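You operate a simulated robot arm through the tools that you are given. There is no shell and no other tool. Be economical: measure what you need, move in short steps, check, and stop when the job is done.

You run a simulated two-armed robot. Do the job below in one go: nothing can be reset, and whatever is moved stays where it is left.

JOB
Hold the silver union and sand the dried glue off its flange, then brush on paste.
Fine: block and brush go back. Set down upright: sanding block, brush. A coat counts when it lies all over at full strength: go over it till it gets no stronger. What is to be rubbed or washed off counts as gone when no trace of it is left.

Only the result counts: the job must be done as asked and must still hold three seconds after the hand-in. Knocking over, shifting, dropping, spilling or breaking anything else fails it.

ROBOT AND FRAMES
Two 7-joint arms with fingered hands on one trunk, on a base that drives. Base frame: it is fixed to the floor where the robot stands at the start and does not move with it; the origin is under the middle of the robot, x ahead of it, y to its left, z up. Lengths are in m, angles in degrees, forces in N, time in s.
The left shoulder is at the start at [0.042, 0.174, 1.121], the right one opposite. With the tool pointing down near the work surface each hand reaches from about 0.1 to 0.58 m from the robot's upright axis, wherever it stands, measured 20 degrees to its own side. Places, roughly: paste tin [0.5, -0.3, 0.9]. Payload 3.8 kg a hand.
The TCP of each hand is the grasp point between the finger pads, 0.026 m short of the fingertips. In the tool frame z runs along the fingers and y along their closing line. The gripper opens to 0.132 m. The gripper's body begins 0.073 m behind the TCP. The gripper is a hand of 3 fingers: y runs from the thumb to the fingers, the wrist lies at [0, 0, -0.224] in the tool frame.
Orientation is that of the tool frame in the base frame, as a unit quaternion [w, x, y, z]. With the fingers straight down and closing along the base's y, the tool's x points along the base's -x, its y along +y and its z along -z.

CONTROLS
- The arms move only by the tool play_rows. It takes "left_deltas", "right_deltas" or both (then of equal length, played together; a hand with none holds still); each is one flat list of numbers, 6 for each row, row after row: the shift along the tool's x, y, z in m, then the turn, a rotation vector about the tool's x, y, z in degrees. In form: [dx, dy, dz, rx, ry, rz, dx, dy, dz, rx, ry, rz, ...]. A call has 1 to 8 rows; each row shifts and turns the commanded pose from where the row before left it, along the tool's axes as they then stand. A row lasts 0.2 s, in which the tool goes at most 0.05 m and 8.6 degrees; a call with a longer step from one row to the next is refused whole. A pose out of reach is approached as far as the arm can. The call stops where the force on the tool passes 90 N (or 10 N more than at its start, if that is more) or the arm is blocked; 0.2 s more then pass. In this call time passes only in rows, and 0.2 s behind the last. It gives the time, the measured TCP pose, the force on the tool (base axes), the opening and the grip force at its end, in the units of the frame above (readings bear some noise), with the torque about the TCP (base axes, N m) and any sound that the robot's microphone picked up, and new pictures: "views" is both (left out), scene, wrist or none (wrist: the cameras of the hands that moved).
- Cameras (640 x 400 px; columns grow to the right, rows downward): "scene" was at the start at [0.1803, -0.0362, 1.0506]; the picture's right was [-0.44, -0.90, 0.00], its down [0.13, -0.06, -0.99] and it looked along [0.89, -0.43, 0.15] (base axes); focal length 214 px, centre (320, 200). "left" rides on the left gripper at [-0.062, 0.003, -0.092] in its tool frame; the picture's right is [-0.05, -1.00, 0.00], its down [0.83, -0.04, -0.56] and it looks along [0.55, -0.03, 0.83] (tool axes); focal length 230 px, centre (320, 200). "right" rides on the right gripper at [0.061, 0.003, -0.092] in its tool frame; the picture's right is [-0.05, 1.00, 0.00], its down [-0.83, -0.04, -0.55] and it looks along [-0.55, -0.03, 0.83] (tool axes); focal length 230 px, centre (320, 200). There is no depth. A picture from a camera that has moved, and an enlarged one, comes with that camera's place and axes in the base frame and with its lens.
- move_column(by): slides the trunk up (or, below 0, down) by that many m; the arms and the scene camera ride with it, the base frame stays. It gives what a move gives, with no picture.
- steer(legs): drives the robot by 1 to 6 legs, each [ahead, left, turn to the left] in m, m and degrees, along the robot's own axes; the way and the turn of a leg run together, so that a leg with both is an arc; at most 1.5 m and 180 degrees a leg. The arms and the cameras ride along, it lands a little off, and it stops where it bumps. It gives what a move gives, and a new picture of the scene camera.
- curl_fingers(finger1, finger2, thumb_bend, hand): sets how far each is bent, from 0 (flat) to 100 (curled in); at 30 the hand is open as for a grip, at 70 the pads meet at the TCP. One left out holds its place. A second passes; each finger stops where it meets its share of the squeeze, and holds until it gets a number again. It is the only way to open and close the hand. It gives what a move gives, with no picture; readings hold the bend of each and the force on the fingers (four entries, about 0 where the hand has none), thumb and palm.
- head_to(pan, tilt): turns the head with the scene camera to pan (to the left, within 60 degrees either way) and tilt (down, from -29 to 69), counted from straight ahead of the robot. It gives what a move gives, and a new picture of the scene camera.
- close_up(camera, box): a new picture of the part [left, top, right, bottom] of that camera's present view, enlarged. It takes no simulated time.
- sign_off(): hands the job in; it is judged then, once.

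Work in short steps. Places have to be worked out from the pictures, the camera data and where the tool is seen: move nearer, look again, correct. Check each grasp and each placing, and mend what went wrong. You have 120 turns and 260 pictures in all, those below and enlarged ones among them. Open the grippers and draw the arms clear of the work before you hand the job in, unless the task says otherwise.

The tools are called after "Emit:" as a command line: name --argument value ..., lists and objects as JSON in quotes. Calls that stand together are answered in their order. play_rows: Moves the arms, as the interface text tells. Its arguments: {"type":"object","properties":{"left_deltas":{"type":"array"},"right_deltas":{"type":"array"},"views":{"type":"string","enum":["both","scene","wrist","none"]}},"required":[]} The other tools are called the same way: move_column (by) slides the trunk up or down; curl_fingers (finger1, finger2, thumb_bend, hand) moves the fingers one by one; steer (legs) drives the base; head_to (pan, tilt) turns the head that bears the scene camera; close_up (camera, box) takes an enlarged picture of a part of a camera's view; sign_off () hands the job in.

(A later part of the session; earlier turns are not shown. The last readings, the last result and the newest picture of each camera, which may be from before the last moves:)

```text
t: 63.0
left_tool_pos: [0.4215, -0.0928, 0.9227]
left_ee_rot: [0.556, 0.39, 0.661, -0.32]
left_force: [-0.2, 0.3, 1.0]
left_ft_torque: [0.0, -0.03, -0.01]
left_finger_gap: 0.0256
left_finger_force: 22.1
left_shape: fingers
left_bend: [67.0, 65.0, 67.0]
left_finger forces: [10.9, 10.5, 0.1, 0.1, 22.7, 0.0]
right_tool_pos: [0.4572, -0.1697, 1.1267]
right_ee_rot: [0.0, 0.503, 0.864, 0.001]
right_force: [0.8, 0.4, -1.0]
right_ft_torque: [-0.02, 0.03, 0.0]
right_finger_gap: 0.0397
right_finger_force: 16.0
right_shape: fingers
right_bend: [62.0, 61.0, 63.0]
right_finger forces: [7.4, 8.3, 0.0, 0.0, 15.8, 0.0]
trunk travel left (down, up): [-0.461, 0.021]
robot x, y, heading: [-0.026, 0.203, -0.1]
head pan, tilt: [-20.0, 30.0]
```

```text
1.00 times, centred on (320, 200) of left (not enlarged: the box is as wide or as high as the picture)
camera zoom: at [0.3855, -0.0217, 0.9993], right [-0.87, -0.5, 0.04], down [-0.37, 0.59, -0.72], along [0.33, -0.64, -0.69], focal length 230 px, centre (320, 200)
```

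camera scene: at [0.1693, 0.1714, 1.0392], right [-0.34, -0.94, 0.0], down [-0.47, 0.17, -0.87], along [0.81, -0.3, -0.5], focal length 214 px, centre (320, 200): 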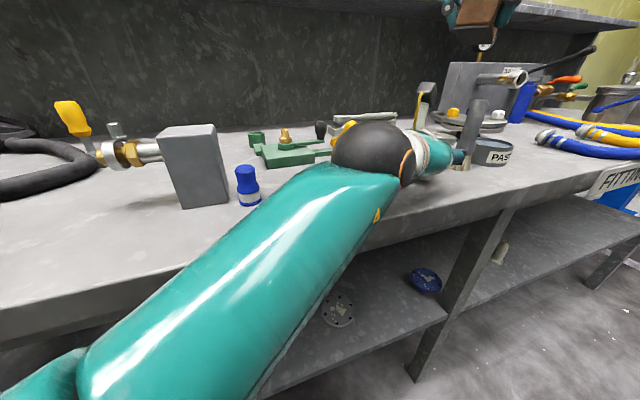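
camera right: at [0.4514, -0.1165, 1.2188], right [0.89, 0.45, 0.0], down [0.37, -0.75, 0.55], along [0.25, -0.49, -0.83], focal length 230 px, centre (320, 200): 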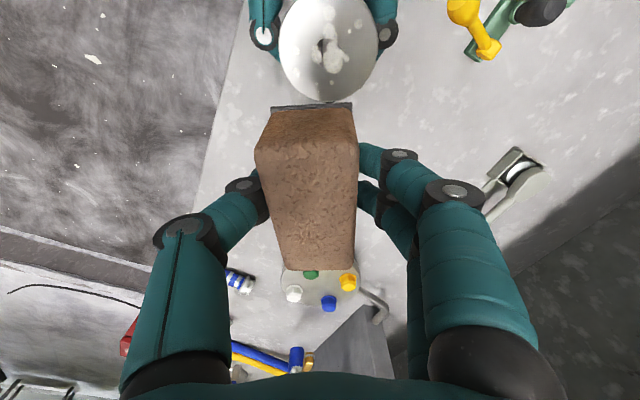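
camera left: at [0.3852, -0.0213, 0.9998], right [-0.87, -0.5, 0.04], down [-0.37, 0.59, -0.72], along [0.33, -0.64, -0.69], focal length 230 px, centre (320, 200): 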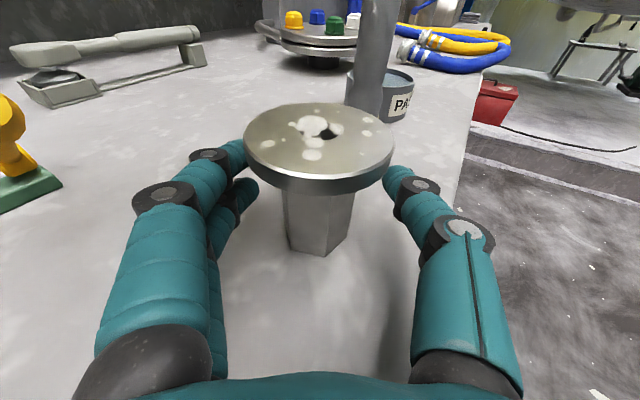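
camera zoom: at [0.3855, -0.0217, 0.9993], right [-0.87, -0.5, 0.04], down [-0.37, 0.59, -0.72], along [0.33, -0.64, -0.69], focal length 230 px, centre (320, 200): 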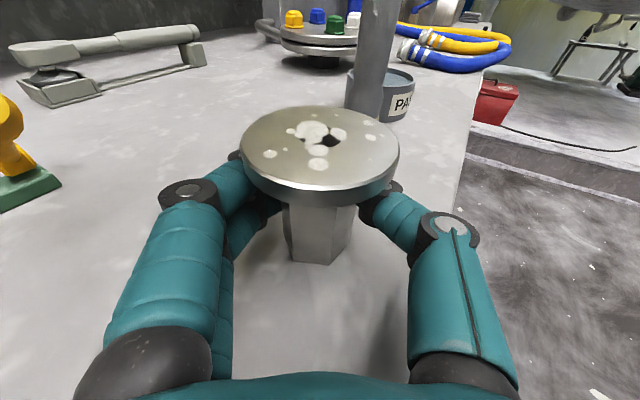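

Firm pinch (22 N), union upright, flange centre ≈(0.4255,-0.095,0.950). I rotate the right hand 25° back left for inward reach and bring the block over it.

Emit:
play_rows --right_deltas '[0, 0, 0, 0, 0, -8.4, 0, 0, 0, 0, 0, -8.4, 0, 0, 0, 0, 0, -8.4, 0.022, 0.014, 0.02, 0, 0, 0, 0.022, 0.014, 0.02, 0, 0, 0, 0.022, 0.014, 0.02, 0, 0, 0]' --views "wrist"

Emit:
close_up --camera "left" --box '[0, 0, 640, 400]'

```text
t: 64.4
left_tool_pos: [0.423, -0.093, 0.9228]
left_ee_rot: [0.556, 0.389, 0.661, -0.32]
left_force: [0.2, 0.6, 0.0]
left_ft_torque: [0.01, 0.01, -0.01]
left_finger_gap: 0.0255
left_finger_force: 21.9
left_shape: fingers
left_bend: [67.0, 65.0, 67.0]
left_finger forces: [10.8, 10.6, 0.0, 0.0, 22.8, 0.0]
right_tool_pos: [0.4287, -0.0969, 1.066]
right_ee_rot: [0.0, 0.302, 0.953, 0.001]
right_force: [-0.2, -0.1, -0.3]
right_ft_torque: [-0.04, 0.03, -0.02]
right_finger_gap: 0.0395
right_finger_force: 15.3
right_shape: fingers
right_bend: [62.0, 61.0, 63.0]
right_finger forces: [7.5, 8.3, 0.0, 0.1, 15.7, 0.0]
trunk travel left (down, up): [-0.461, 0.021]
robot x, y, heading: [-0.0267, 0.2049, -0.0]
head pan, tilt: [-20.0, 30.0]
camera right: at [0.3791, -0.0592, 1.1591], right [0.62, 0.79, 0.0], down [0.65, -0.52, 0.56], along [0.44, -0.34, -0.83], focal length 230 px, centre (320, 200)
```

right: 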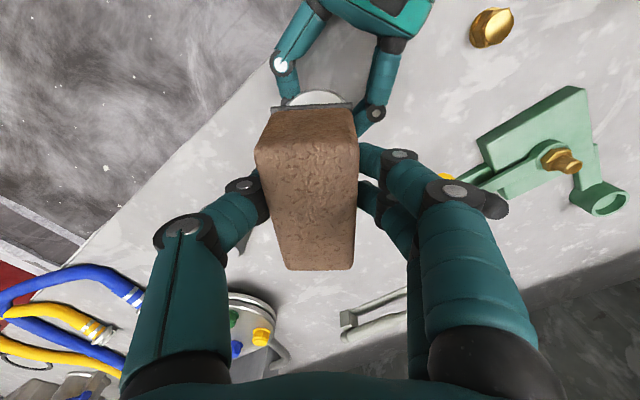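

```text
1.00 times, centred on (320, 200) of left (not enlarged: the box is as wide or as high as the picture)
camera zoom: at [0.3855, -0.0216, 0.9996], right [-0.87, -0.5, 0.04], down [-0.37, 0.59, -0.72], along [0.33, -0.64, -0.69], focal length 230 px, centre (320, 200)
```

zoom: 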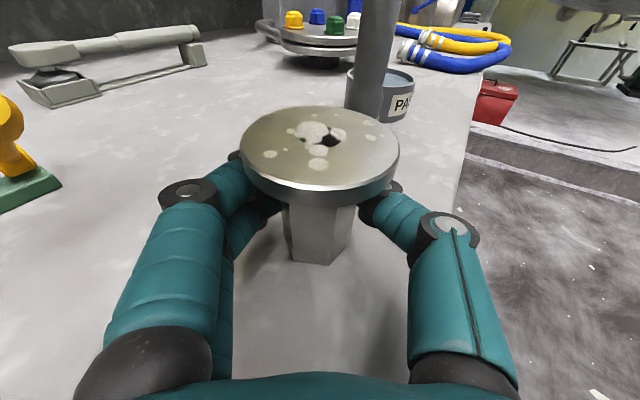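

Position is good. Descend to contact.

Emit:
play_rows --right_deltas '[0, 0, 0.04, 0, 0, 0, 0, 0, 0.034, 0, 0, 0, 0, 0, 0.004, 0, 0, 0, 0, 0, 0.003, 0, 0, 0]' --views "none"

Emit:
close_up --camera "left" --box '[0, 0, 640, 400]'

```text
t: 65.4
left_tool_pos: [0.4228, -0.0919, 0.9223]
left_ee_rot: [0.555, 0.39, 0.662, -0.318]
left_force: [5.9, -2.5, -4.5]
left_ft_torque: [0.05, 0.08, 0.04]
left_finger_gap: 0.0259
left_finger_force: 23.5
left_shape: fingers
left_bend: [67.0, 65.0, 67.0]
left_finger forces: [12.3, 12.2, 0.0, 0.0, 22.4, 0.0]
right_tool_pos: [0.4297, -0.0958, 0.988]
right_ee_rot: [0.002, 0.302, 0.953, 0.002]
right_force: [-6.3, 0.6, 20.1]
right_ft_torque: [-0.24, 0.16, -0.08]
right_finger_gap: 0.0396
right_finger_force: 19.2
right_shape: fingers
right_bend: [61.0, 63.0, 64.0]
right_finger forces: [7.8, 10.3, 0.0, 0.0, 20.0, 0.1]
trunk travel left (down, up): [-0.461, 0.021]
robot x, y, heading: [-0.024, 0.2048, 0.3]
head pan, tilt: [-20.0, 30.0]
```

```text
1.00 times, centred on (320, 200) of left (not enlarged: the box is as wide or as high as the picture)
camera zoom: at [0.3852, -0.0212, 0.9996], right [-0.86, -0.5, 0.04], down [-0.37, 0.59, -0.72], along [0.34, -0.64, -0.7], focal length 230 px, centre (320, 200)
```

zoom: 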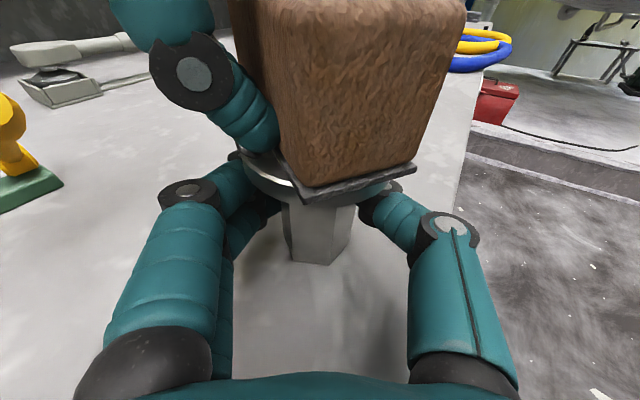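

20 N contact with the union steady. Sand with cross strokes.

Emit:
play_rows --right_deltas '[0, 0.015, 0, 0, 0, 0, 0, -0.015, 0, 0, 0, 0, 0, -0.015, 0, 0, 0, 0, 0, 0.015, 0, 0, 0, 0, 0.01, 0, 0, 0, 0, 0, -0.01, 0, 0, 0, 0, 0, -0.01, 0, 0, 0, 0, 0, 0.01, 0, 0, 0, 0, 0]' --views "none"

Emit:
close_up --camera "left" --box '[0, 0, 640, 400]'

```text
t: 67.2
left_tool_pos: [0.4225, -0.0912, 0.9235]
left_ee_rot: [0.555, 0.39, 0.661, -0.321]
left_force: [-4.5, 4.2, -5.9]
left_ft_torque: [0.13, 0.07, -0.04]
left_finger_gap: 0.0244
left_finger_force: 20.9
left_shape: fingers
left_bend: [69.0, 66.0, 68.0]
left_finger forces: [10.8, 9.7, 0.1, 0.0, 21.1, 0.0]
right_tool_pos: [0.4309, -0.0974, 0.9859]
right_ee_rot: [0.003, 0.304, 0.953, 0.0]
right_force: [6.1, -4.2, 22.3]
right_ft_torque: [-0.22, -0.12, 0.01]
right_finger_gap: 0.0395
right_finger_force: 18.6
right_shape: fingers
right_bend: [63.0, 64.0, 64.0]
right_finger forces: [8.9, 10.0, 0.0, 0.0, 18.8, 0.0]
trunk travel left (down, up): [-0.461, 0.021]
robot x, y, heading: [-0.0241, 0.1975, -0.1]
head pan, tilt: [-20.0, 30.0]
```

```text
1.00 times, centred on (320, 200) of left (not enlarged: the box is as wide or as high as the picture)
camera zoom: at [0.3846, -0.0213, 0.9999], right [-0.87, -0.5, 0.04], down [-0.37, 0.59, -0.72], along [0.33, -0.64, -0.69], focal length 230 px, centre (320, 200)
```

zoom: 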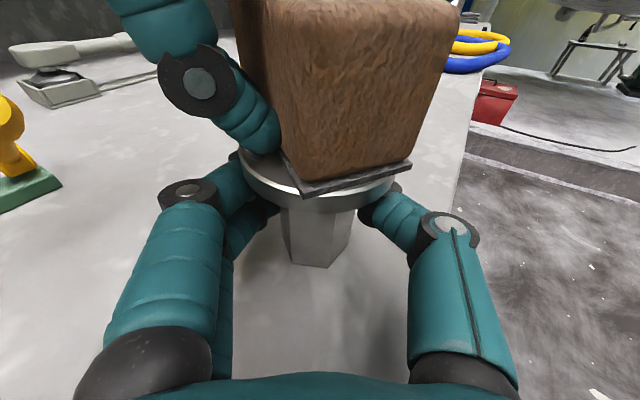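

Stable. More strokes of the same kind, wider across.

Emit:
play_rows --right_deltas '[0.004, 0.018, 0, 0, 0, 0, 0, -0.018, 0, 0, 0, 0, 0, -0.018, 0, 0, 0, 0, 0, 0.018, 0, 0, 0, 0, 0.006, 0.018, 0, 0, 0, 0, 0, -0.018, 0, 0, 0, 0, 0, -0.018, 0, 0, 0, 0, 0, 0.018, 0, 0, 0, 0]' --views "none"

Emit:
play_rows --right_deltas '[-0.012, 0.018, 0, 0, 0, 0, 0, -0.018, 0, 0, 0, 0, 0, -0.018, 0, 0, 0, 0, 0, 0.018, 0, 0, 0, 0, 0.002, 0, -0.03, 0, 0, 0, -0.035, -0.02, -0.02, 0, 0, 0, -0.035, -0.02, 0, 0, 0, 0]' --views "none"

Emit:
close_up --camera "left" --box '[160, 50, 480, 250]'

```text
t: 69.0
left_tool_pos: [0.4231, -0.0921, 0.9228]
left_ee_rot: [0.556, 0.389, 0.661, -0.32]
left_force: [1.0, 1.8, -4.8]
left_ft_torque: [-0.04, 0.09, 0.02]
left_finger_gap: 0.0238
left_finger_force: 21.5
left_shape: fingers
left_bend: [69.0, 67.0, 68.0]
left_finger forces: [12.6, 9.7, 0.0, 0.1, 20.4, 0.1]
right_tool_pos: [0.4191, -0.0926, 0.985]
right_ee_rot: [-0.001, 0.303, 0.953, 0.0]
right_force: [-2.2, -2.3, 10.4]
right_ft_torque: [-0.13, 0.06, 0.0]
right_finger_gap: 0.0395
right_finger_force: 17.9
right_shape: fingers
right_bend: [62.0, 63.0, 63.0]
right_finger forces: [8.0, 8.2, 0.0, 0.0, 19.3, 0.0]
trunk travel left (down, up): [-0.461, 0.021]
robot x, y, heading: [-0.0215, 0.1993, 0.1]
head pan, tilt: [-20.0, 30.0]
```

```text
t: 70.6
left_tool_pos: [0.4227, -0.0927, 0.9225]
left_ee_rot: [0.555, 0.39, 0.661, -0.321]
left_force: [1.0, 0.2, 0.4]
left_ft_torque: [-0.01, 0.03, -0.02]
left_finger_gap: 0.0236
left_finger_force: 21.5
left_shape: fingers
left_bend: [69.0, 67.0, 68.0]
left_finger forces: [10.7, 9.8, 0.0, 0.0, 21.1, 0.0]
right_tool_pos: [0.4652, -0.1738, 1.0346]
right_ee_rot: [0.001, 0.302, 0.953, 0.001]
right_force: [-0.7, 0.4, -0.7]
right_ft_torque: [0.02, 0.0, 0.0]
right_finger_gap: 0.0396
right_finger_force: 16.2
right_shape: fingers
right_bend: [62.0, 62.0, 63.0]
right_finger forces: [8.1, 8.0, 0.0, 0.0, 16.1, 0.1]
trunk travel left (down, up): [-0.461, 0.021]
robot x, y, heading: [-0.028, 0.2025, -0.1]
head pan, tilt: [-20.0, 30.0]
```

```text
2.00 times, centred on (320, 150) of left
camera zoom: at [0.3857, -0.0222, 0.9996], right [-0.87, -0.5, 0.04], down [-0.37, 0.59, -0.72], along [0.33, -0.64, -0.69], focal length 460 px, centre (320, 300)
```

zoom: 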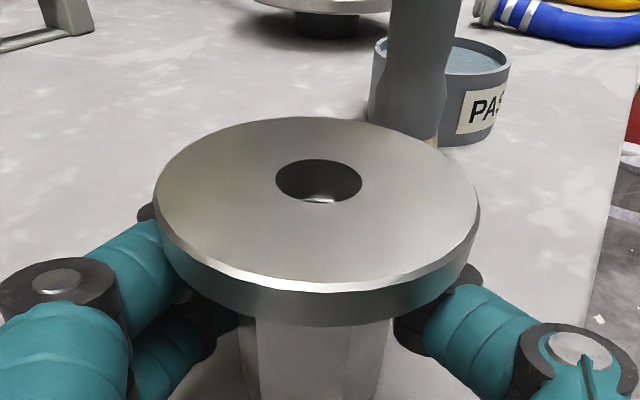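

The glue appears gone. I zoom harder to check for faint traces.

Emit:
close_up --camera "left" --box '[235, 100, 405, 205]'

Emit:
close_up --camera "scene" --box '[360, 60, 540, 190]'

```text
3.76 times, centred on (320, 152) of left
camera zoom: at [0.3857, -0.0222, 0.9996], right [-0.87, -0.5, 0.04], down [-0.37, 0.59, -0.72], along [0.33, -0.64, -0.69], focal length 866 px, centre (320, 379)
```

zoom: 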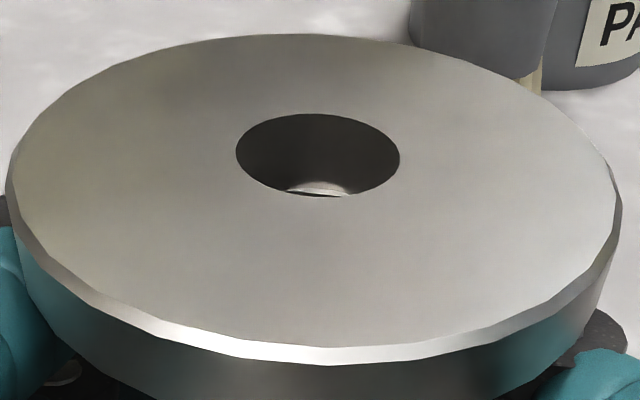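

```text
3.08 times, centred on (450, 125) of scene
camera zoom: at [0.1695, 0.1709, 1.0391], right [-0.34, -0.94, 0.0], down [-0.47, 0.17, -0.87], along [0.81, -0.3, -0.5], focal length 660 px, centre (-80, 431)
```

zoom: 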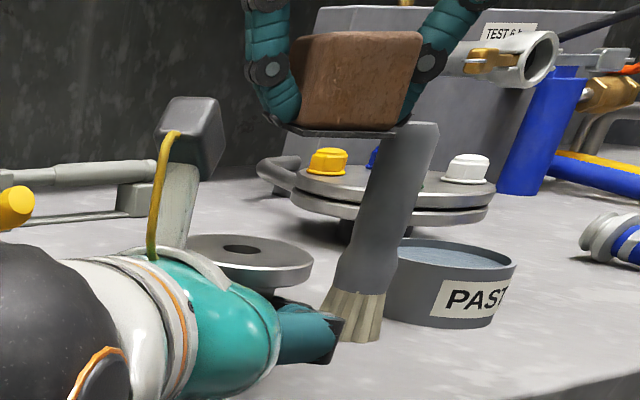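

Flange is clean. I raise the block, and slide the held union 4.5 cm out of the block's home footprint (tiny lift).

Emit:
play_rows --left_deltas '[0, 0, 0, 0, 0, 0, -0.004, 0, 0, 0, 0, 0, 0.0034, -0.0125, -0.0182, 0, 0, 0, 0.0034, -0.0125, -0.0182, 0, 0, 0]' --right_deltas '[0, 0, -0.03, 0, 0, 0, 0, 0, -0.03, 0, 0, 0, 0, 0, -0.02, 0, 0, 0, 0, 0, 0, 0, 0, 0]' --views "both"

```text
t: 71.6
left_tool_pos: [0.3883, -0.07, 0.9263]
left_ee_rot: [0.558, 0.392, 0.66, -0.315]
left_force: [-0.5, -0.4, -2.4]
left_ft_torque: [0.03, 0.01, -0.01]
left_finger_gap: 0.0236
left_finger_force: 21.0
left_shape: fingers
left_bend: [69.0, 67.0, 68.0]
left_finger forces: [10.7, 9.8, 0.1, 0.1, 21.2, 0.0]
right_tool_pos: [0.4617, -0.1702, 1.1158]
right_ee_rot: [0.001, 0.303, 0.953, 0.001]
right_force: [-1.1, 0.6, -0.8]
right_ft_torque: [0.03, -0.01, 0.05]
right_finger_gap: 0.0396
right_finger_force: 16.1
right_shape: fingers
right_bend: [62.0, 62.0, 63.0]
right_finger forces: [8.1, 7.9, 0.1, 0.0, 16.2, 0.1]
trunk travel left (down, up): [-0.461, 0.021]
robot x, y, heading: [-0.0225, 0.1979, -0.1]
head pan, tilt: [-20.0, 30.0]
camera scene: at [0.1691, 0.1714, 1.0392], right [-0.34, -0.94, 0.0], down [-0.47, 0.17, -0.87], along [0.81, -0.3, -0.5], focal length 214 px, centre (320, 200)
camera right: at [0.4146, -0.1335, 1.2087], right [0.62, 0.79, 0.0], down [0.65, -0.52, 0.56], along [0.44, -0.34, -0.83], focal length 230 px, centre (320, 200)
camera left: at [0.3496, -0.0002, 1.003], right [-0.86, -0.5, 0.03], down [-0.37, 0.59, -0.72], along [0.34, -0.63, -0.7], focal length 230 px, centre (320, 200)
```

scene: 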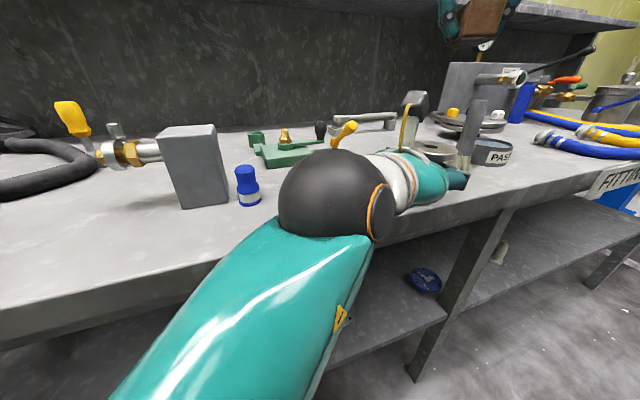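
right: 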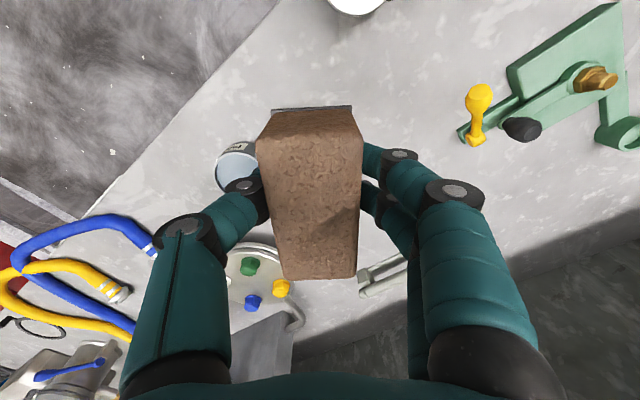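
left: 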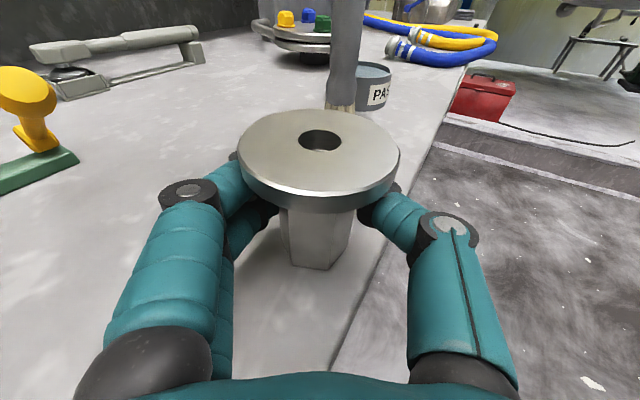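

Union is clear of the block's spot. I rotate the right hand back to the block's original yaw and move above its home.

Emit:
play_rows --right_deltas '[0, 0, 0, 0, 0, -8, 0, 0, 0, 0, 0, -8, 0, 0, 0, 0, 0, -8, 0, 0, 0, 0, 0, -8, 0, 0, 0, 0, 0, -7.8, -0.0025, 0.045, 0.015, 0, 0, 0, -0.0025, 0.0445, 0.015, 0, 0, 0, 0, 0, 0.03, 0, 0, 0]' --views "wrist"

Emit:
head_to --pan -45 --tilt 25

```text
t: 73.4
left_tool_pos: [0.3858, -0.07, 0.9225]
left_ee_rot: [0.556, 0.392, 0.661, -0.316]
left_force: [0.5, -0.7, -2.2]
left_ft_torque: [0.0, 0.02, 0.0]
left_finger_gap: 0.0234
left_finger_force: 21.1
left_shape: fingers
left_bend: [69.0, 67.0, 68.0]
left_finger forces: [10.8, 9.8, 0.1, 0.0, 20.9, 0.1]
right_tool_pos: [0.4612, -0.0816, 1.0556]
right_ee_rot: [0.001, -0.039, 0.999, 0.001]
right_force: [0.3, 0.4, -1.0]
right_ft_torque: [0.02, -0.01, 0.02]
right_finger_gap: 0.0396
right_finger_force: 15.9
right_shape: fingers
right_bend: [62.0, 62.0, 63.0]
right_finger forces: [8.1, 8.1, 0.0, 0.0, 16.1, 0.1]
trunk travel left (down, up): [-0.461, 0.021]
robot x, y, heading: [-0.0236, 0.2015, -0.1]
head pan, tilt: [-20.0, 30.0]
camera right: at [0.4, -0.0838, 1.1487], right [-0.03, 1.0, 0.0], down [0.83, 0.02, 0.56], along [0.56, 0.02, -0.83], focal length 230 px, centre (320, 200)
```

right: 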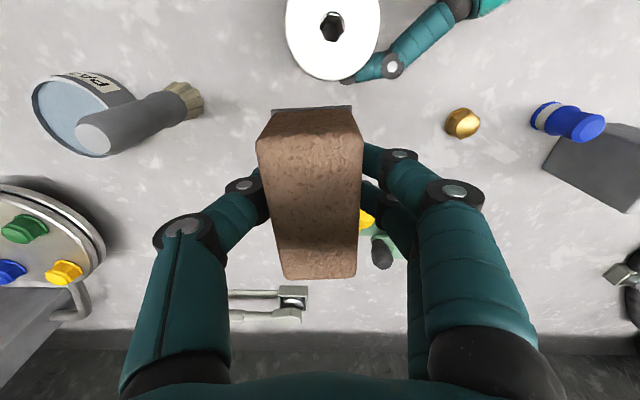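

```text
t: 74.2
left_tool_pos: [0.3858, -0.0704, 0.9226]
left_ee_rot: [0.556, 0.392, 0.662, -0.315]
left_force: [0.9, -1.2, 0.9]
left_ft_torque: [-0.01, -0.01, 0.0]
left_finger_gap: 0.0232
left_finger_force: 21.3
left_shape: fingers
left_bend: [69.0, 67.0, 68.0]
left_finger forces: [11.1, 9.9, 0.0, 0.0, 20.9, 0.0]
right_tool_pos: [0.4604, -0.0826, 1.0573]
right_ee_rot: [0.001, -0.04, 0.999, 0.001]
right_force: [0.3, 0.4, -0.2]
right_ft_torque: [0.02, 0.01, -0.02]
right_finger_gap: 0.0395
right_finger_force: 16.1
right_shape: fingers
right_bend: [62.0, 62.0, 63.0]
right_finger forces: [8.1, 8.0, 0.0, 0.1, 16.1, 0.0]
trunk travel left (down, up): [-0.461, 0.021]
robot x, y, heading: [-0.0212, 0.2015, -0.1]
head pan, tilt: [-45.0, 25.0]
camera scene: at [0.1494, 0.1372, 1.0472], right [-0.71, -0.71, 0.0], down [-0.3, 0.3, -0.91], along [0.64, -0.64, -0.42], focal length 214 px, centre (320, 200)
```

scene: 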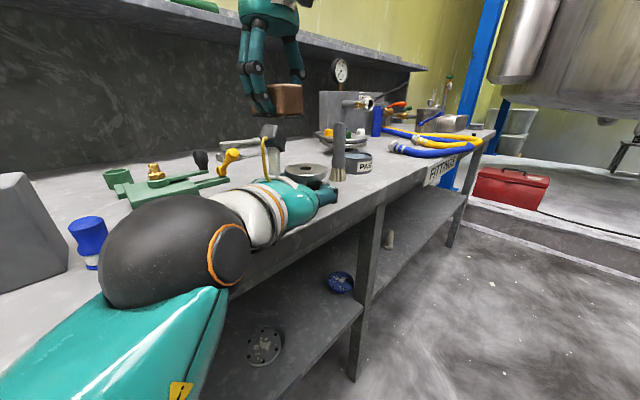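

Now descend onto the block's home spot (0.474,-0.0795).

Emit:
play_rows --right_deltas '[-0.0134, 0.004, 0.04, 0, 0, 0, 0, 0, 0.045, 0, 0, 0, 0, 0, 0.04, 0, 0, 0, 0, 0, 0.008, 0, 0, 0]' --views "wrist"

```text
t: 75.2
left_tool_pos: [0.3855, -0.069, 0.9236]
left_ee_rot: [0.555, 0.392, 0.662, -0.316]
left_force: [-8.7, 3.3, 1.4]
left_ft_torque: [-0.11, 0.16, 0.11]
left_finger_gap: 0.0227
left_finger_force: 31.7
left_shape: fingers
left_bend: [70.0, 68.0, 68.0]
left_finger forces: [12.0, 27.7, 0.0, 0.0, 24.4, 0.1]
right_tool_pos: [0.4536, -0.0891, 0.9327]
right_ee_rot: [0.005, -0.039, 0.999, 0.001]
right_force: [11.8, -2.8, 3.3]
right_ft_torque: [-0.02, -0.15, -0.1]
right_finger_gap: 0.04
right_finger_force: 16.6
right_shape: fingers
right_bend: [62.0, 62.0, 63.0]
right_finger forces: [8.3, 7.0, 0.0, 0.0, 18.0, 0.0]
right hand out of reach, approached as far as the arm can: row 2, 3, 4
trunk travel left (down, up): [-0.461, 0.021]
robot x, y, heading: [-0.0243, 0.2013, -0.1]
head pan, tilt: [-45.0, 25.0]
camera right: at [0.3923, -0.0913, 1.0261], right [-0.03, 1.0, 0.0], down [0.83, 0.02, 0.56], along [0.56, 0.02, -0.83], focal length 230 px, centre (320, 200)
```

right: 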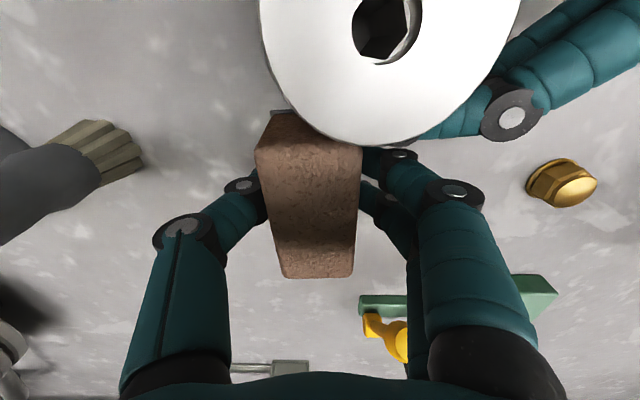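

The right arm ran short in x, and the block touches the left fingers. I raise the right hand first, then shift things a bit.

Emit:
play_rows --right_deltas '[0, 0, -0.03, 0, 0, 0, 0, 0, -0.04, 0, 0, 0, 0, 0, -0.04, 0, 0, 0]' --views "none"

Emit:
play_rows --left_deltas '[-0.01, 0, 0, 0, 0, 0, 0.002, -0.009, -0.0135, 0, 0, 0, 0.002, -0.009, -0.0135, 0, 0, 0]' --views "wrist"

```text
t: 76.0
left_tool_pos: [0.3866, -0.0688, 0.9221]
left_ee_rot: [0.555, 0.392, 0.663, -0.315]
left_force: [-0.8, -1.4, 6.0]
left_ft_torque: [-0.17, 0.11, 0.02]
left_finger_gap: 0.0223
left_finger_force: 21.3
left_shape: fingers
left_bend: [70.0, 68.0, 68.0]
left_finger forces: [11.3, 9.9, 0.0, 0.0, 21.6, 0.0]
right_tool_pos: [0.4516, -0.0881, 1.0435]
right_ee_rot: [-0.001, -0.041, 0.999, 0.001]
right_force: [-0.1, -0.2, 0.1]
right_ft_torque: [0.0, 0.03, 0.02]
right_finger_gap: 0.0401
right_finger_force: 15.5
right_shape: fingers
right_bend: [61.0, 61.0, 63.0]
right_finger forces: [7.4, 8.4, 0.0, 0.0, 15.8, 0.0]
trunk travel left (down, up): [-0.461, 0.021]
robot x, y, heading: [-0.0238, 0.1984, 0.5]
head pan, tilt: [-45.0, 25.0]
```

```text
t: 77.0
left_tool_pos: [0.3821, -0.0329, 0.9253]
left_ee_rot: [0.571, 0.433, 0.646, -0.263]
left_force: [0.2, -4.1, 9.9]
left_ft_torque: [-0.24, 0.11, 0.07]
left_finger_gap: 0.0224
left_finger_force: 21.9
left_shape: fingers
left_bend: [70.0, 67.0, 68.0]
left_finger forces: [11.5, 9.1, 0.1, 0.1, 22.2, 0.0]
right_tool_pos: [0.453, -0.0891, 1.0426]
right_ee_rot: [0.0, -0.04, 0.999, 0.0]
right_force: [0.3, 0.2, -0.7]
right_ft_torque: [0.01, 0.02, 0.0]
right_finger_gap: 0.0403
right_finger_force: 15.2
right_shape: fingers
right_bend: [61.0, 61.0, 63.0]
right_finger forces: [7.4, 8.3, 0.0, 0.0, 15.8, 0.0]
trunk travel left (down, up): [-0.461, 0.021]
robot x, y, heading: [-0.0236, 0.2016, -0.0]
head pan, tilt: [-45.0, 25.0]
stopped in row 3 (left hand): the arm was blocked; the commanded pose is now the measured one
camera left: at [0.336, 0.0301, 1.0026], right [-0.86, -0.5, -0.1], down [-0.3, 0.66, -0.69], along [0.42, -0.56, -0.71], focal length 230 px, centre (320, 200)
```

left: 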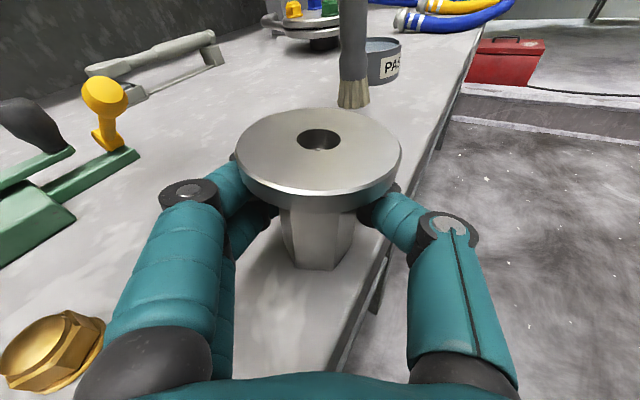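

The left arm got blocked (probably forearm on the bench edge), rolling the hand ~9°. I lift and advance slightly while undoing the roll.

Emit:
play_rows --left_deltas '[-0.02, 0, 0.01, 0, 0, -4.5, -0.02, 0, 0.012, 0, 0, -4.5]' --views "both"

```text
t: 77.6
left_tool_pos: [0.4094, 0.0037, 0.9019]
left_ee_rot: [0.564, 0.437, 0.664, -0.224]
left_force: [-6.0, 1.2, 28.0]
left_ft_torque: [-0.36, -0.2, -0.04]
left_finger_gap: 0.0002
left_finger_force: 18.9
left_shape: fingers
left_bend: [73.0, 74.0, 77.0]
left_finger forces: [0.2, 36.5, 0.1, 0.0, 0.8, 0.0]
right_tool_pos: [0.4526, -0.0883, 1.0405]
right_ee_rot: [0.0, -0.038, 0.999, 0.0]
right_force: [0.6, 0.5, -0.5]
right_ft_torque: [-0.03, 0.06, 0.01]
right_finger_gap: 0.0399
right_finger_force: 15.8
right_shape: fingers
right_bend: [61.0, 61.0, 63.0]
right_finger forces: [7.4, 8.4, 0.0, 0.0, 15.8, 0.1]
trunk travel left (down, up): [-0.461, 0.021]
robot x, y, heading: [-0.0238, 0.1986, 0.0]
head pan, tilt: [-45.0, 25.0]
stopped in row 2 (left hand): the force on the tool passed its limit at 101 N (the readings are from after the stop); the commanded pose is now the measured one
camera scene: at [0.1487, 0.1375, 1.0469], right [-0.71, -0.71, 0.0], down [-0.3, 0.3, -0.91], along [0.64, -0.64, -0.42], focal length 214 px, centre (320, 200)
camera left: at [0.3597, 0.0579, 0.9839], right [-0.83, -0.54, -0.15], down [-0.33, 0.69, -0.65], along [0.45, -0.49, -0.75], focal length 230 px, centre (320, 200)
```

scene: 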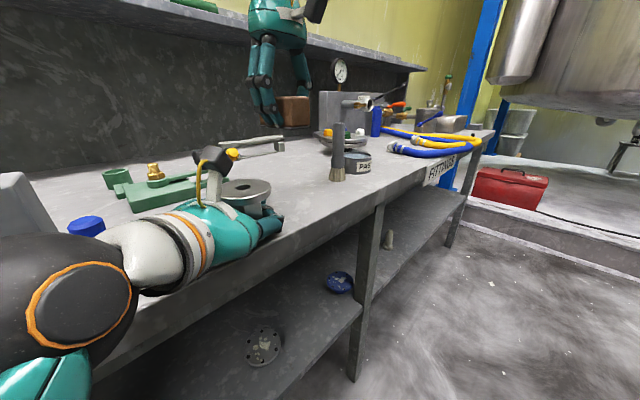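
left: 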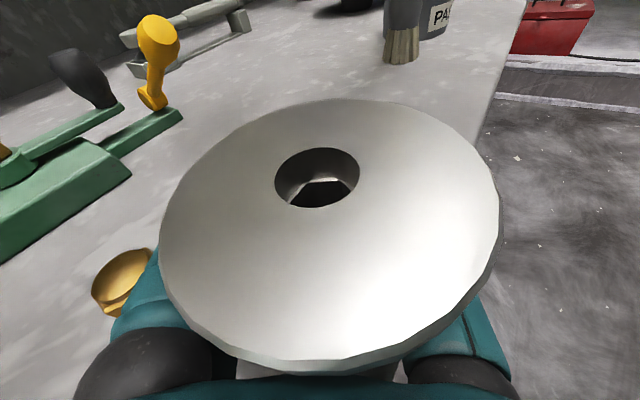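

The left arm was pushed off by some contact. I stop and look at the left arm before moving.

Emit:
head_to --pan 10 --tilt 50

Emit:
head_to --pan 55 --tilt 50

```text
t: 78.8
left_tool_pos: [0.4088, 0.0046, 0.9013]
left_ee_rot: [0.564, 0.437, 0.665, -0.221]
left_force: [-5.5, -3.2, 28.5]
left_ft_torque: [-0.49, -0.26, -0.14]
left_finger_gap: 0.0
left_finger_force: 19.0
left_shape: fingers
left_bend: [73.0, 74.0, 77.0]
left_finger forces: [0.6, 37.7, 0.0, 0.0, 0.6, 0.0]
right_tool_pos: [0.4511, -0.0885, 1.0435]
right_ee_rot: [0.002, -0.039, 0.999, 0.0]
right_force: [1.2, -0.4, -0.8]
right_ft_torque: [0.03, -0.01, 0.0]
right_finger_gap: 0.0397
right_finger_force: 15.8
right_shape: fingers
right_bend: [61.0, 61.0, 63.0]
right_finger forces: [7.4, 8.4, 0.1, 0.0, 15.9, 0.1]
trunk travel left (down, up): [-0.461, 0.021]
robot x, y, heading: [-0.0235, 0.1976, 0.1]
head pan, tilt: [10.0, 50.0]
camera scene: at [0.1582, 0.2153, 1.0102], right [0.17, -0.99, 0.0], down [-0.75, -0.13, -0.64], along [0.64, 0.11, -0.76], focal length 214 px, centre (320, 200)
```

scene: 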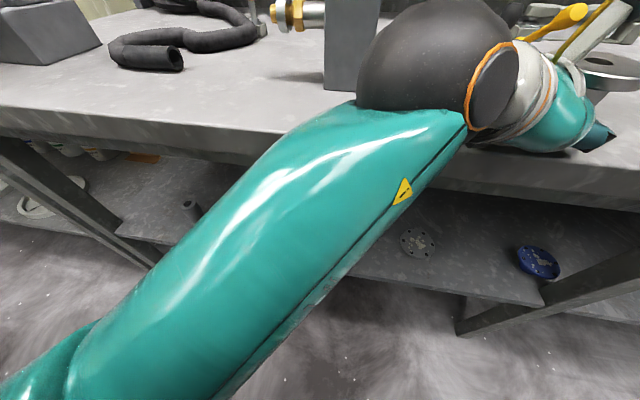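

```text
t: 79.9
left_tool_pos: [0.4097, 0.0041, 0.9019]
left_ee_rot: [0.563, 0.438, 0.665, -0.221]
left_force: [-6.1, -1.7, 27.8]
left_ft_torque: [-0.41, -0.22, -0.08]
left_finger_gap: 0.0003
left_finger_force: 19.0
left_shape: fingers
left_bend: [73.0, 74.0, 77.0]
left_finger forces: [0.7, 36.9, 0.0, 0.0, 0.5, 0.1]
right_tool_pos: [0.4501, -0.0888, 1.044]
right_ee_rot: [0.002, -0.039, 0.999, 0.0]
right_force: [-0.9, 0.2, -0.7]
right_ft_torque: [0.04, -0.01, 0.02]
right_finger_gap: 0.0399
right_finger_force: 16.0
right_shape: fingers
right_bend: [61.0, 61.0, 63.0]
right_finger forces: [7.5, 8.4, 0.0, 0.0, 15.8, 0.0]
trunk travel left (down, up): [-0.461, 0.021]
robot x, y, heading: [-0.0227, 0.205, -0.2]
head pan, tilt: [55.0, 50.0]
camera scene: at [0.1267, 0.2652, 1.0101], right [0.82, -0.58, 0.0], down [-0.44, -0.63, -0.64], along [0.37, 0.53, -0.77], focal length 214 px, centre (320, 200)
```

scene: 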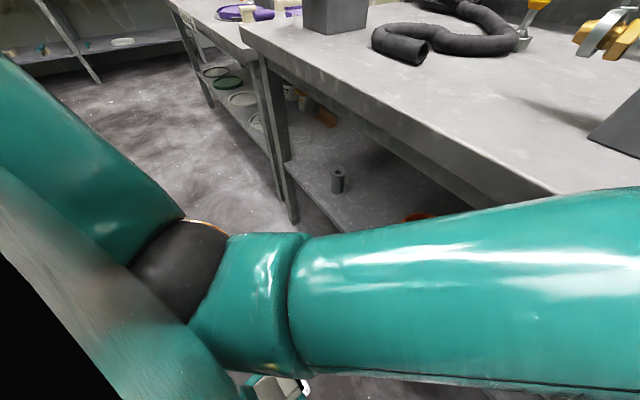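

The hand is pressed onto the bench. The cleanest relief is raising the trunk 2 cm.

Emit:
move_column --by 0.02

Emit:
close_up --camera "left" --box '[0, 0, 640, 400]'

```text
t: 80.6
left_tool_pos: [0.4103, 0.0033, 0.9136]
left_ee_rot: [0.555, 0.438, 0.671, -0.222]
left_force: [0.6, -0.6, 0.5]
left_ft_torque: [-0.04, -0.01, 0.01]
left_finger_gap: 0.0
left_finger_force: 0.4
left_shape: fingers
left_bend: [73.0, 73.0, 77.0]
left_finger forces: [0.4, 0.0, 0.0, 0.0, 0.0, 0.0]
right_tool_pos: [0.4515, -0.0905, 1.0643]
right_ee_rot: [0.004, -0.039, 0.999, 0.002]
right_force: [0.0, 0.3, -1.0]
right_ft_torque: [-0.02, -0.01, 0.01]
right_finger_gap: 0.0399
right_finger_force: 15.7
right_shape: fingers
right_bend: [61.0, 61.0, 63.0]
right_finger forces: [7.4, 8.4, 0.1, 0.0, 15.6, 0.1]
trunk travel left (down, up): [-0.481, 0.001]
robot x, y, heading: [-0.0245, 0.2006, -0.1]
head pan, tilt: [55.0, 50.0]
```

```text
1.00 times, centred on (320, 200) of left (not enlarged: the box is as wide or as high as the picture)
camera zoom: at [0.3617, 0.0564, 0.9974], right [-0.83, -0.54, -0.14], down [-0.34, 0.7, -0.63], along [0.43, -0.48, -0.76], focal length 230 px, centre (320, 200)
```

zoom: 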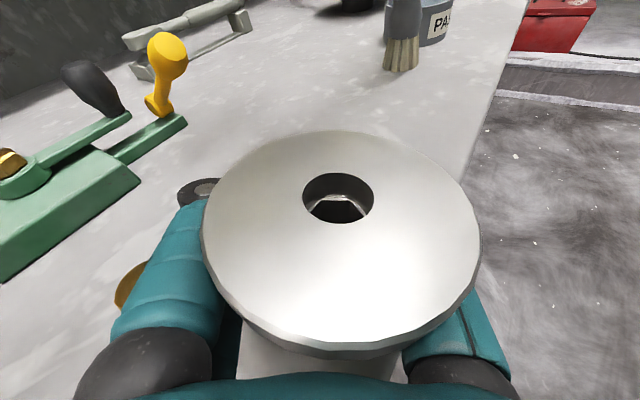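

Contact is relieved; the union stands upright at about (0.378,0.034). I'll release it: fingers only moderately (a gold nut is near), thumb more.

Emit:
curl_fingers --hand "left" --finger1 55 --finger2 55 --thumb_bend 40

Emit:
close_up --camera "left" --box '[0, 0, 640, 400]'

Emit:
head_to --pan -10 --tilt 45

```text
t: 81.6
left_tool_pos: [0.411, 0.0025, 0.9144]
left_ee_rot: [0.557, 0.438, 0.67, -0.222]
left_force: [0.1, 0.8, -0.4]
left_ft_torque: [-0.02, 0.01, -0.04]
left_finger_gap: 0.0756
left_finger_force: 0.2
left_shape: fingers
left_bend: [55.0, 55.0, 40.0]
left_finger forces: [0.4, 0.1, 0.1, 0.1, 0.0, 0.0]
right_tool_pos: [0.4522, -0.09, 1.0639]
right_ee_rot: [0.004, -0.039, 0.999, 0.001]
right_force: [0.0, -0.4, -1.0]
right_ft_torque: [-0.01, -0.01, -0.01]
right_finger_gap: 0.0397
right_finger_force: 15.5
right_shape: fingers
right_bend: [61.0, 61.0, 63.0]
right_finger forces: [7.4, 8.4, 0.0, 0.0, 15.7, 0.0]
trunk travel left (down, up): [-0.481, 0.001]
robot x, y, heading: [-0.0234, 0.1965, -0.1]
head pan, tilt: [55.0, 50.0]
```

```text
1.00 times, centred on (320, 200) of left (not enlarged: the box is as wide or as high as the picture)
camera zoom: at [0.3616, 0.0562, 0.9987], right [-0.83, -0.53, -0.14], down [-0.34, 0.7, -0.63], along [0.44, -0.48, -0.76], focal length 230 px, centre (320, 200)
```

zoom: 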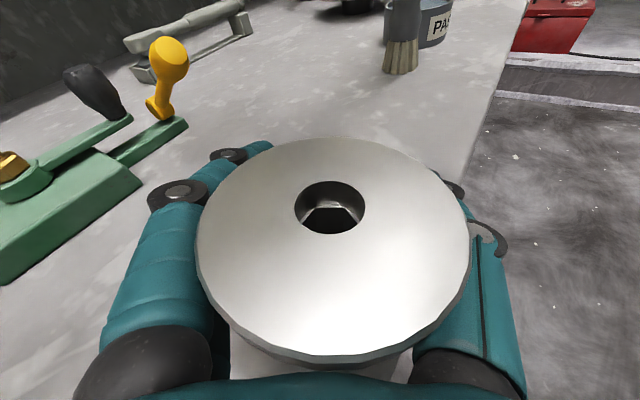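

```text
t: 83.0
left_tool_pos: [0.4105, 0.0033, 0.9147]
left_ee_rot: [0.556, 0.438, 0.671, -0.221]
left_force: [0.3, 0.7, -0.7]
left_ft_torque: [-0.03, 0.0, 0.0]
left_finger_gap: 0.0756
left_finger_force: 1.1
left_shape: fingers
left_bend: [55.0, 55.0, 40.0]
left_finger forces: [0.3, 0.0, 0.0, 0.0, 0.0, 0.0]
right_tool_pos: [0.4495, -0.089, 1.0655]
right_ee_rot: [0.004, -0.039, 0.999, 0.002]
right_force: [-0.3, 0.0, -0.3]
right_ft_torque: [-0.02, -0.04, -0.03]
right_finger_gap: 0.0396
right_finger_force: 16.3
right_shape: fingers
right_bend: [61.0, 61.0, 63.0]
right_finger forces: [7.3, 8.4, 0.0, 0.1, 15.5, 0.0]
trunk travel left (down, up): [-0.481, 0.001]
robot x, y, heading: [-0.0224, 0.2041, -0.2]
head pan, tilt: [-10.0, 45.0]
camera scene: at [0.1653, 0.1876, 1.0448], right [-0.17, -0.98, 0.0], down [-0.7, 0.12, -0.71], along [0.7, -0.12, -0.71], focal length 214 px, centre (320, 200)
```

scene: 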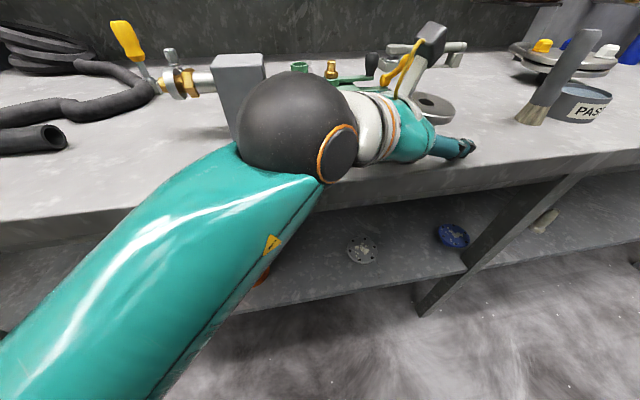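

Retreat the left hand from the union by driving the base back-left along the hand's axis.

Emit:
steer --legs '[[-0.03, 0.043, 0]]'

Emit:
close_up --camera "left" --box '[0, 0, 640, 400]'

```text
t: 84.0
left_tool_pos: [0.381, 0.0462, 0.9139]
left_ee_rot: [0.557, 0.438, 0.671, -0.221]
left_force: [-0.3, 0.3, 0.3]
left_ft_torque: [0.02, 0.0, 0.0]
left_finger_gap: 0.0757
left_finger_force: 0.2
left_shape: fingers
left_bend: [55.0, 55.0, 40.0]
left_finger forces: [0.1, 0.0, 0.0, 0.0, 0.1, 0.0]
right_tool_pos: [0.4209, -0.0461, 1.0646]
right_ee_rot: [0.004, -0.039, 0.999, 0.002]
right_force: [-0.3, 0.3, -0.4]
right_ft_torque: [0.03, 0.03, 0.01]
right_finger_gap: 0.0399
right_finger_force: 15.8
right_shape: fingers
right_bend: [61.0, 61.0, 63.0]
right_finger forces: [7.4, 8.4, 0.1, 0.1, 15.6, 0.0]
trunk travel left (down, up): [-0.481, 0.001]
robot x, y, heading: [-0.053, 0.2444, -0.0]
head pan, tilt: [-10.0, 45.0]
camera scene: at [0.1358, 0.231, 1.0448], right [-0.17, -0.98, 0.0], down [-0.7, 0.12, -0.71], along [0.7, -0.12, -0.71], focal length 214 px, centre (320, 200)
```

scene: 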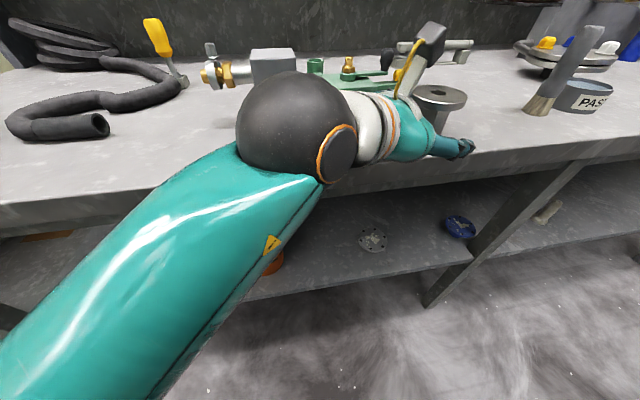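

```text
1.00 times, centred on (320, 200) of left (not enlarged: the box is as wide or as high as the picture)
camera zoom: at [0.3322, 0.0996, 0.9987], right [-0.83, -0.54, -0.14], down [-0.34, 0.7, -0.63], along [0.44, -0.48, -0.76], focal length 230 px, centre (320, 200)
```

zoom: 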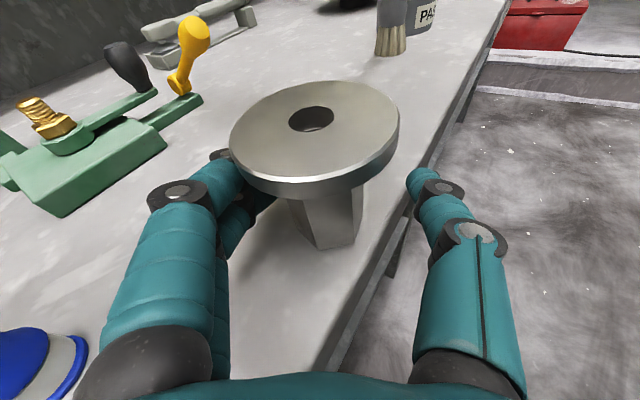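

Clean release; the union stands at (0.382,0.039). Retreat further until the fingers are out from under the flange.

Emit:
steer --legs '[[-0.045, 0.062, 0]]'

Emit:
play_rows --left_deltas '[-0.03, 0.006, -0.008, 0, 0, 0, -0.03, 0.006, -0.008, 0, 0, 0]' --views "both"

```text
t: 85.3
left_tool_pos: [0.3363, 0.1088, 0.9148]
left_ee_rot: [0.556, 0.438, 0.67, -0.222]
left_force: [0.0, 0.3, 0.2]
left_ft_torque: [-0.02, 0.04, -0.04]
left_finger_gap: 0.0758
left_finger_force: 0.1
left_shape: fingers
left_bend: [55.0, 55.0, 40.0]
left_finger forces: [0.0, 0.0, 0.1, 0.0, 0.0, 0.0]
right_tool_pos: [0.3775, 0.0165, 1.0655]
right_ee_rot: [0.004, -0.04, 0.999, 0.001]
right_force: [0.4, 0.6, -0.8]
right_ft_torque: [0.01, -0.01, 0.01]
right_finger_gap: 0.0397
right_finger_force: 16.1
right_shape: fingers
right_bend: [61.0, 61.0, 63.0]
right_finger forces: [7.3, 8.4, 0.0, 0.0, 15.7, 0.0]
trunk travel left (down, up): [-0.481, 0.001]
robot x, y, heading: [-0.0983, 0.3041, -0.0]
head pan, tilt: [-10.0, 45.0]
camera scene: at [0.0914, 0.2931, 1.0447], right [-0.17, -0.98, 0.0], down [-0.7, 0.12, -0.71], along [0.7, -0.12, -0.71], focal length 214 px, centre (320, 200)
```

scene: 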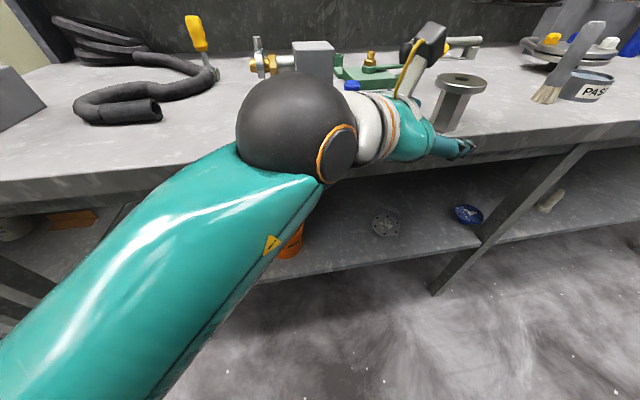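

```text
t: 86.1
left_tool_pos: [0.3502, 0.1284, 0.9612]
left_ee_rot: [0.551, 0.45, 0.676, -0.192]
left_force: [-0.7, 0.6, 0.5]
left_ft_torque: [-0.02, 0.02, 0.02]
left_finger_gap: 0.076
left_finger_force: 0.1
left_shape: fingers
left_bend: [55.0, 55.0, 40.0]
left_finger forces: [0.1, 0.0, 0.0, 0.0, 0.0, 0.0]
right_tool_pos: [0.3782, 0.0164, 1.0639]
right_ee_rot: [0.004, -0.039, 0.999, 0.001]
right_force: [0.0, 0.6, -0.9]
right_ft_torque: [0.03, 0.0, 0.02]
right_finger_gap: 0.0399
right_finger_force: 16.4
right_shape: fingers
right_bend: [61.0, 61.0, 63.0]
right_finger forces: [7.4, 8.4, 0.0, 0.0, 15.8, 0.0]
trunk travel left (down, up): [-0.481, 0.001]
robot x, y, heading: [-0.0956, 0.3088, 0.1]
head pan, tilt: [-10.0, 45.0]
stopped in row 2 (left hand): the arm was blocked; the commanded pose is now the measured one
camera scene: at [0.0917, 0.2933, 1.0447], right [-0.17, -0.98, 0.0], down [-0.7, 0.12, -0.71], along [0.7, -0.12, -0.71], focal length 214 px, centre (320, 200)
camera left: at [0.2991, 0.1754, 1.0468], right [-0.82, -0.54, -0.19], down [-0.34, 0.73, -0.59], along [0.46, -0.42, -0.78], focal length 230 px, centre (320, 200)
```

scene: 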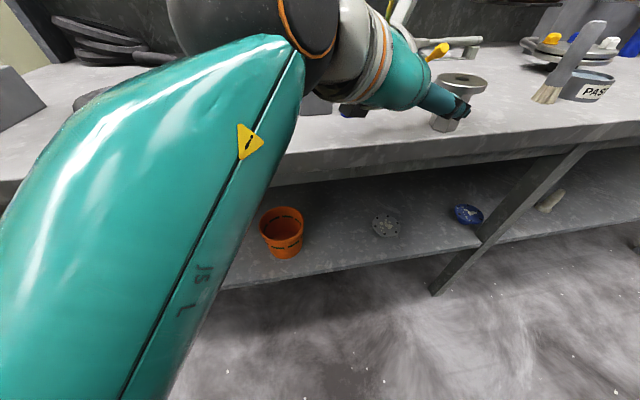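
left: 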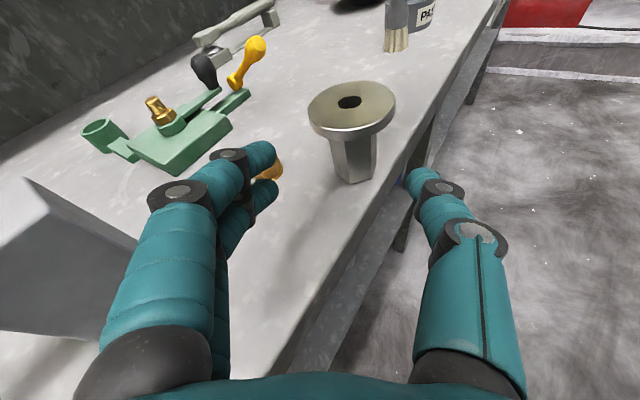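

The elbow seems jammed near the torso. I back the base 0.12 m so the left arm is free in front of the bench, then raise the left hand.

Emit:
steer --legs '[[-0.12, 0, 0]]'

Emit:
play_rows --left_deltas '[0, 0, 0.03, 0, 0, 0, -0.02, 0.02, 0.03, 0, 0, 0, -0.03, 0.03, 0.02, 0, 0, 0, -0.03, 0.03, 0.01, 0, 0, 0]' --views "scene"

```text
t: 87.3
left_tool_pos: [0.2316, 0.1298, 0.9598]
left_ee_rot: [0.55, 0.451, 0.676, -0.192]
left_force: [-0.1, 0.5, -0.4]
left_ft_torque: [0.05, 0.02, -0.02]
left_finger_gap: 0.076
left_finger_force: 0.2
left_shape: fingers
left_bend: [55.0, 55.0, 40.0]
left_finger forces: [0.1, 0.1, 0.1, 0.0, 0.0, 0.0]
right_tool_pos: [0.26, 0.0155, 1.064]
right_ee_rot: [0.005, -0.039, 0.999, 0.001]
right_force: [-1.0, -0.7, -0.8]
right_ft_torque: [0.03, -0.05, 0.01]
right_finger_gap: 0.0397
right_finger_force: 15.2
right_shape: fingers
right_bend: [61.0, 61.0, 63.0]
right_finger forces: [7.4, 8.4, 0.0, 0.0, 15.8, 0.0]
trunk travel left (down, up): [-0.481, 0.001]
robot x, y, heading: [-0.2153, 0.3065, 0.3]
head pan, tilt: [-10.0, 45.0]
camera scene: at [-0.0263, 0.2932, 1.0447], right [-0.17, -0.98, 0.0], down [-0.7, 0.12, -0.71], along [0.7, -0.12, -0.71], focal length 214 px, centre (320, 200)
```

scene: 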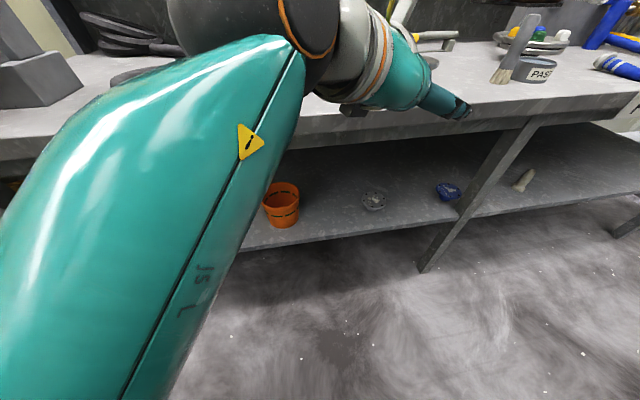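

```text
t: 88.3
left_tool_pos: [0.3477, 0.0697, 1.0244]
left_ee_rot: [0.551, 0.45, 0.676, -0.193]
left_force: [-0.4, -0.2, -0.6]
left_ft_torque: [0.01, 0.0, 0.02]
left_finger_gap: 0.0761
left_finger_force: 0.0
left_shape: fingers
left_bend: [55.0, 55.0, 40.0]
left_finger forces: [0.1, 0.0, 0.1, 0.0, 0.0, 0.1]
right_tool_pos: [0.2608, 0.0166, 1.0636]
right_ee_rot: [0.004, -0.039, 0.999, 0.001]
right_force: [0.5, -0.3, -0.3]
right_ft_torque: [0.02, 0.01, -0.03]
right_finger_gap: 0.0399
right_finger_force: 15.4
right_shape: fingers
right_bend: [61.0, 61.0, 63.0]
right_finger forces: [7.3, 8.4, 0.0, 0.0, 15.8, 0.0]
trunk travel left (down, up): [-0.481, 0.001]
robot x, y, heading: [-0.2195, 0.3021, 0.1]
head pan, tilt: [-10.0, 45.0]
camera scene: at [-0.026, 0.2933, 1.0448], right [-0.17, -0.98, 0.0], down [-0.7, 0.12, -0.71], along [0.7, -0.12, -0.71], focal length 214 px, centre (320, 200)
```

scene: 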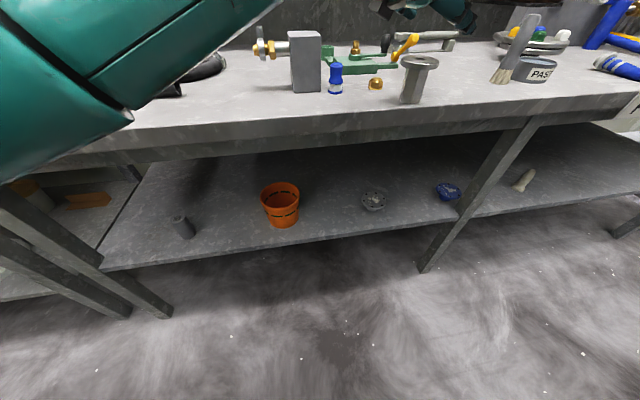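

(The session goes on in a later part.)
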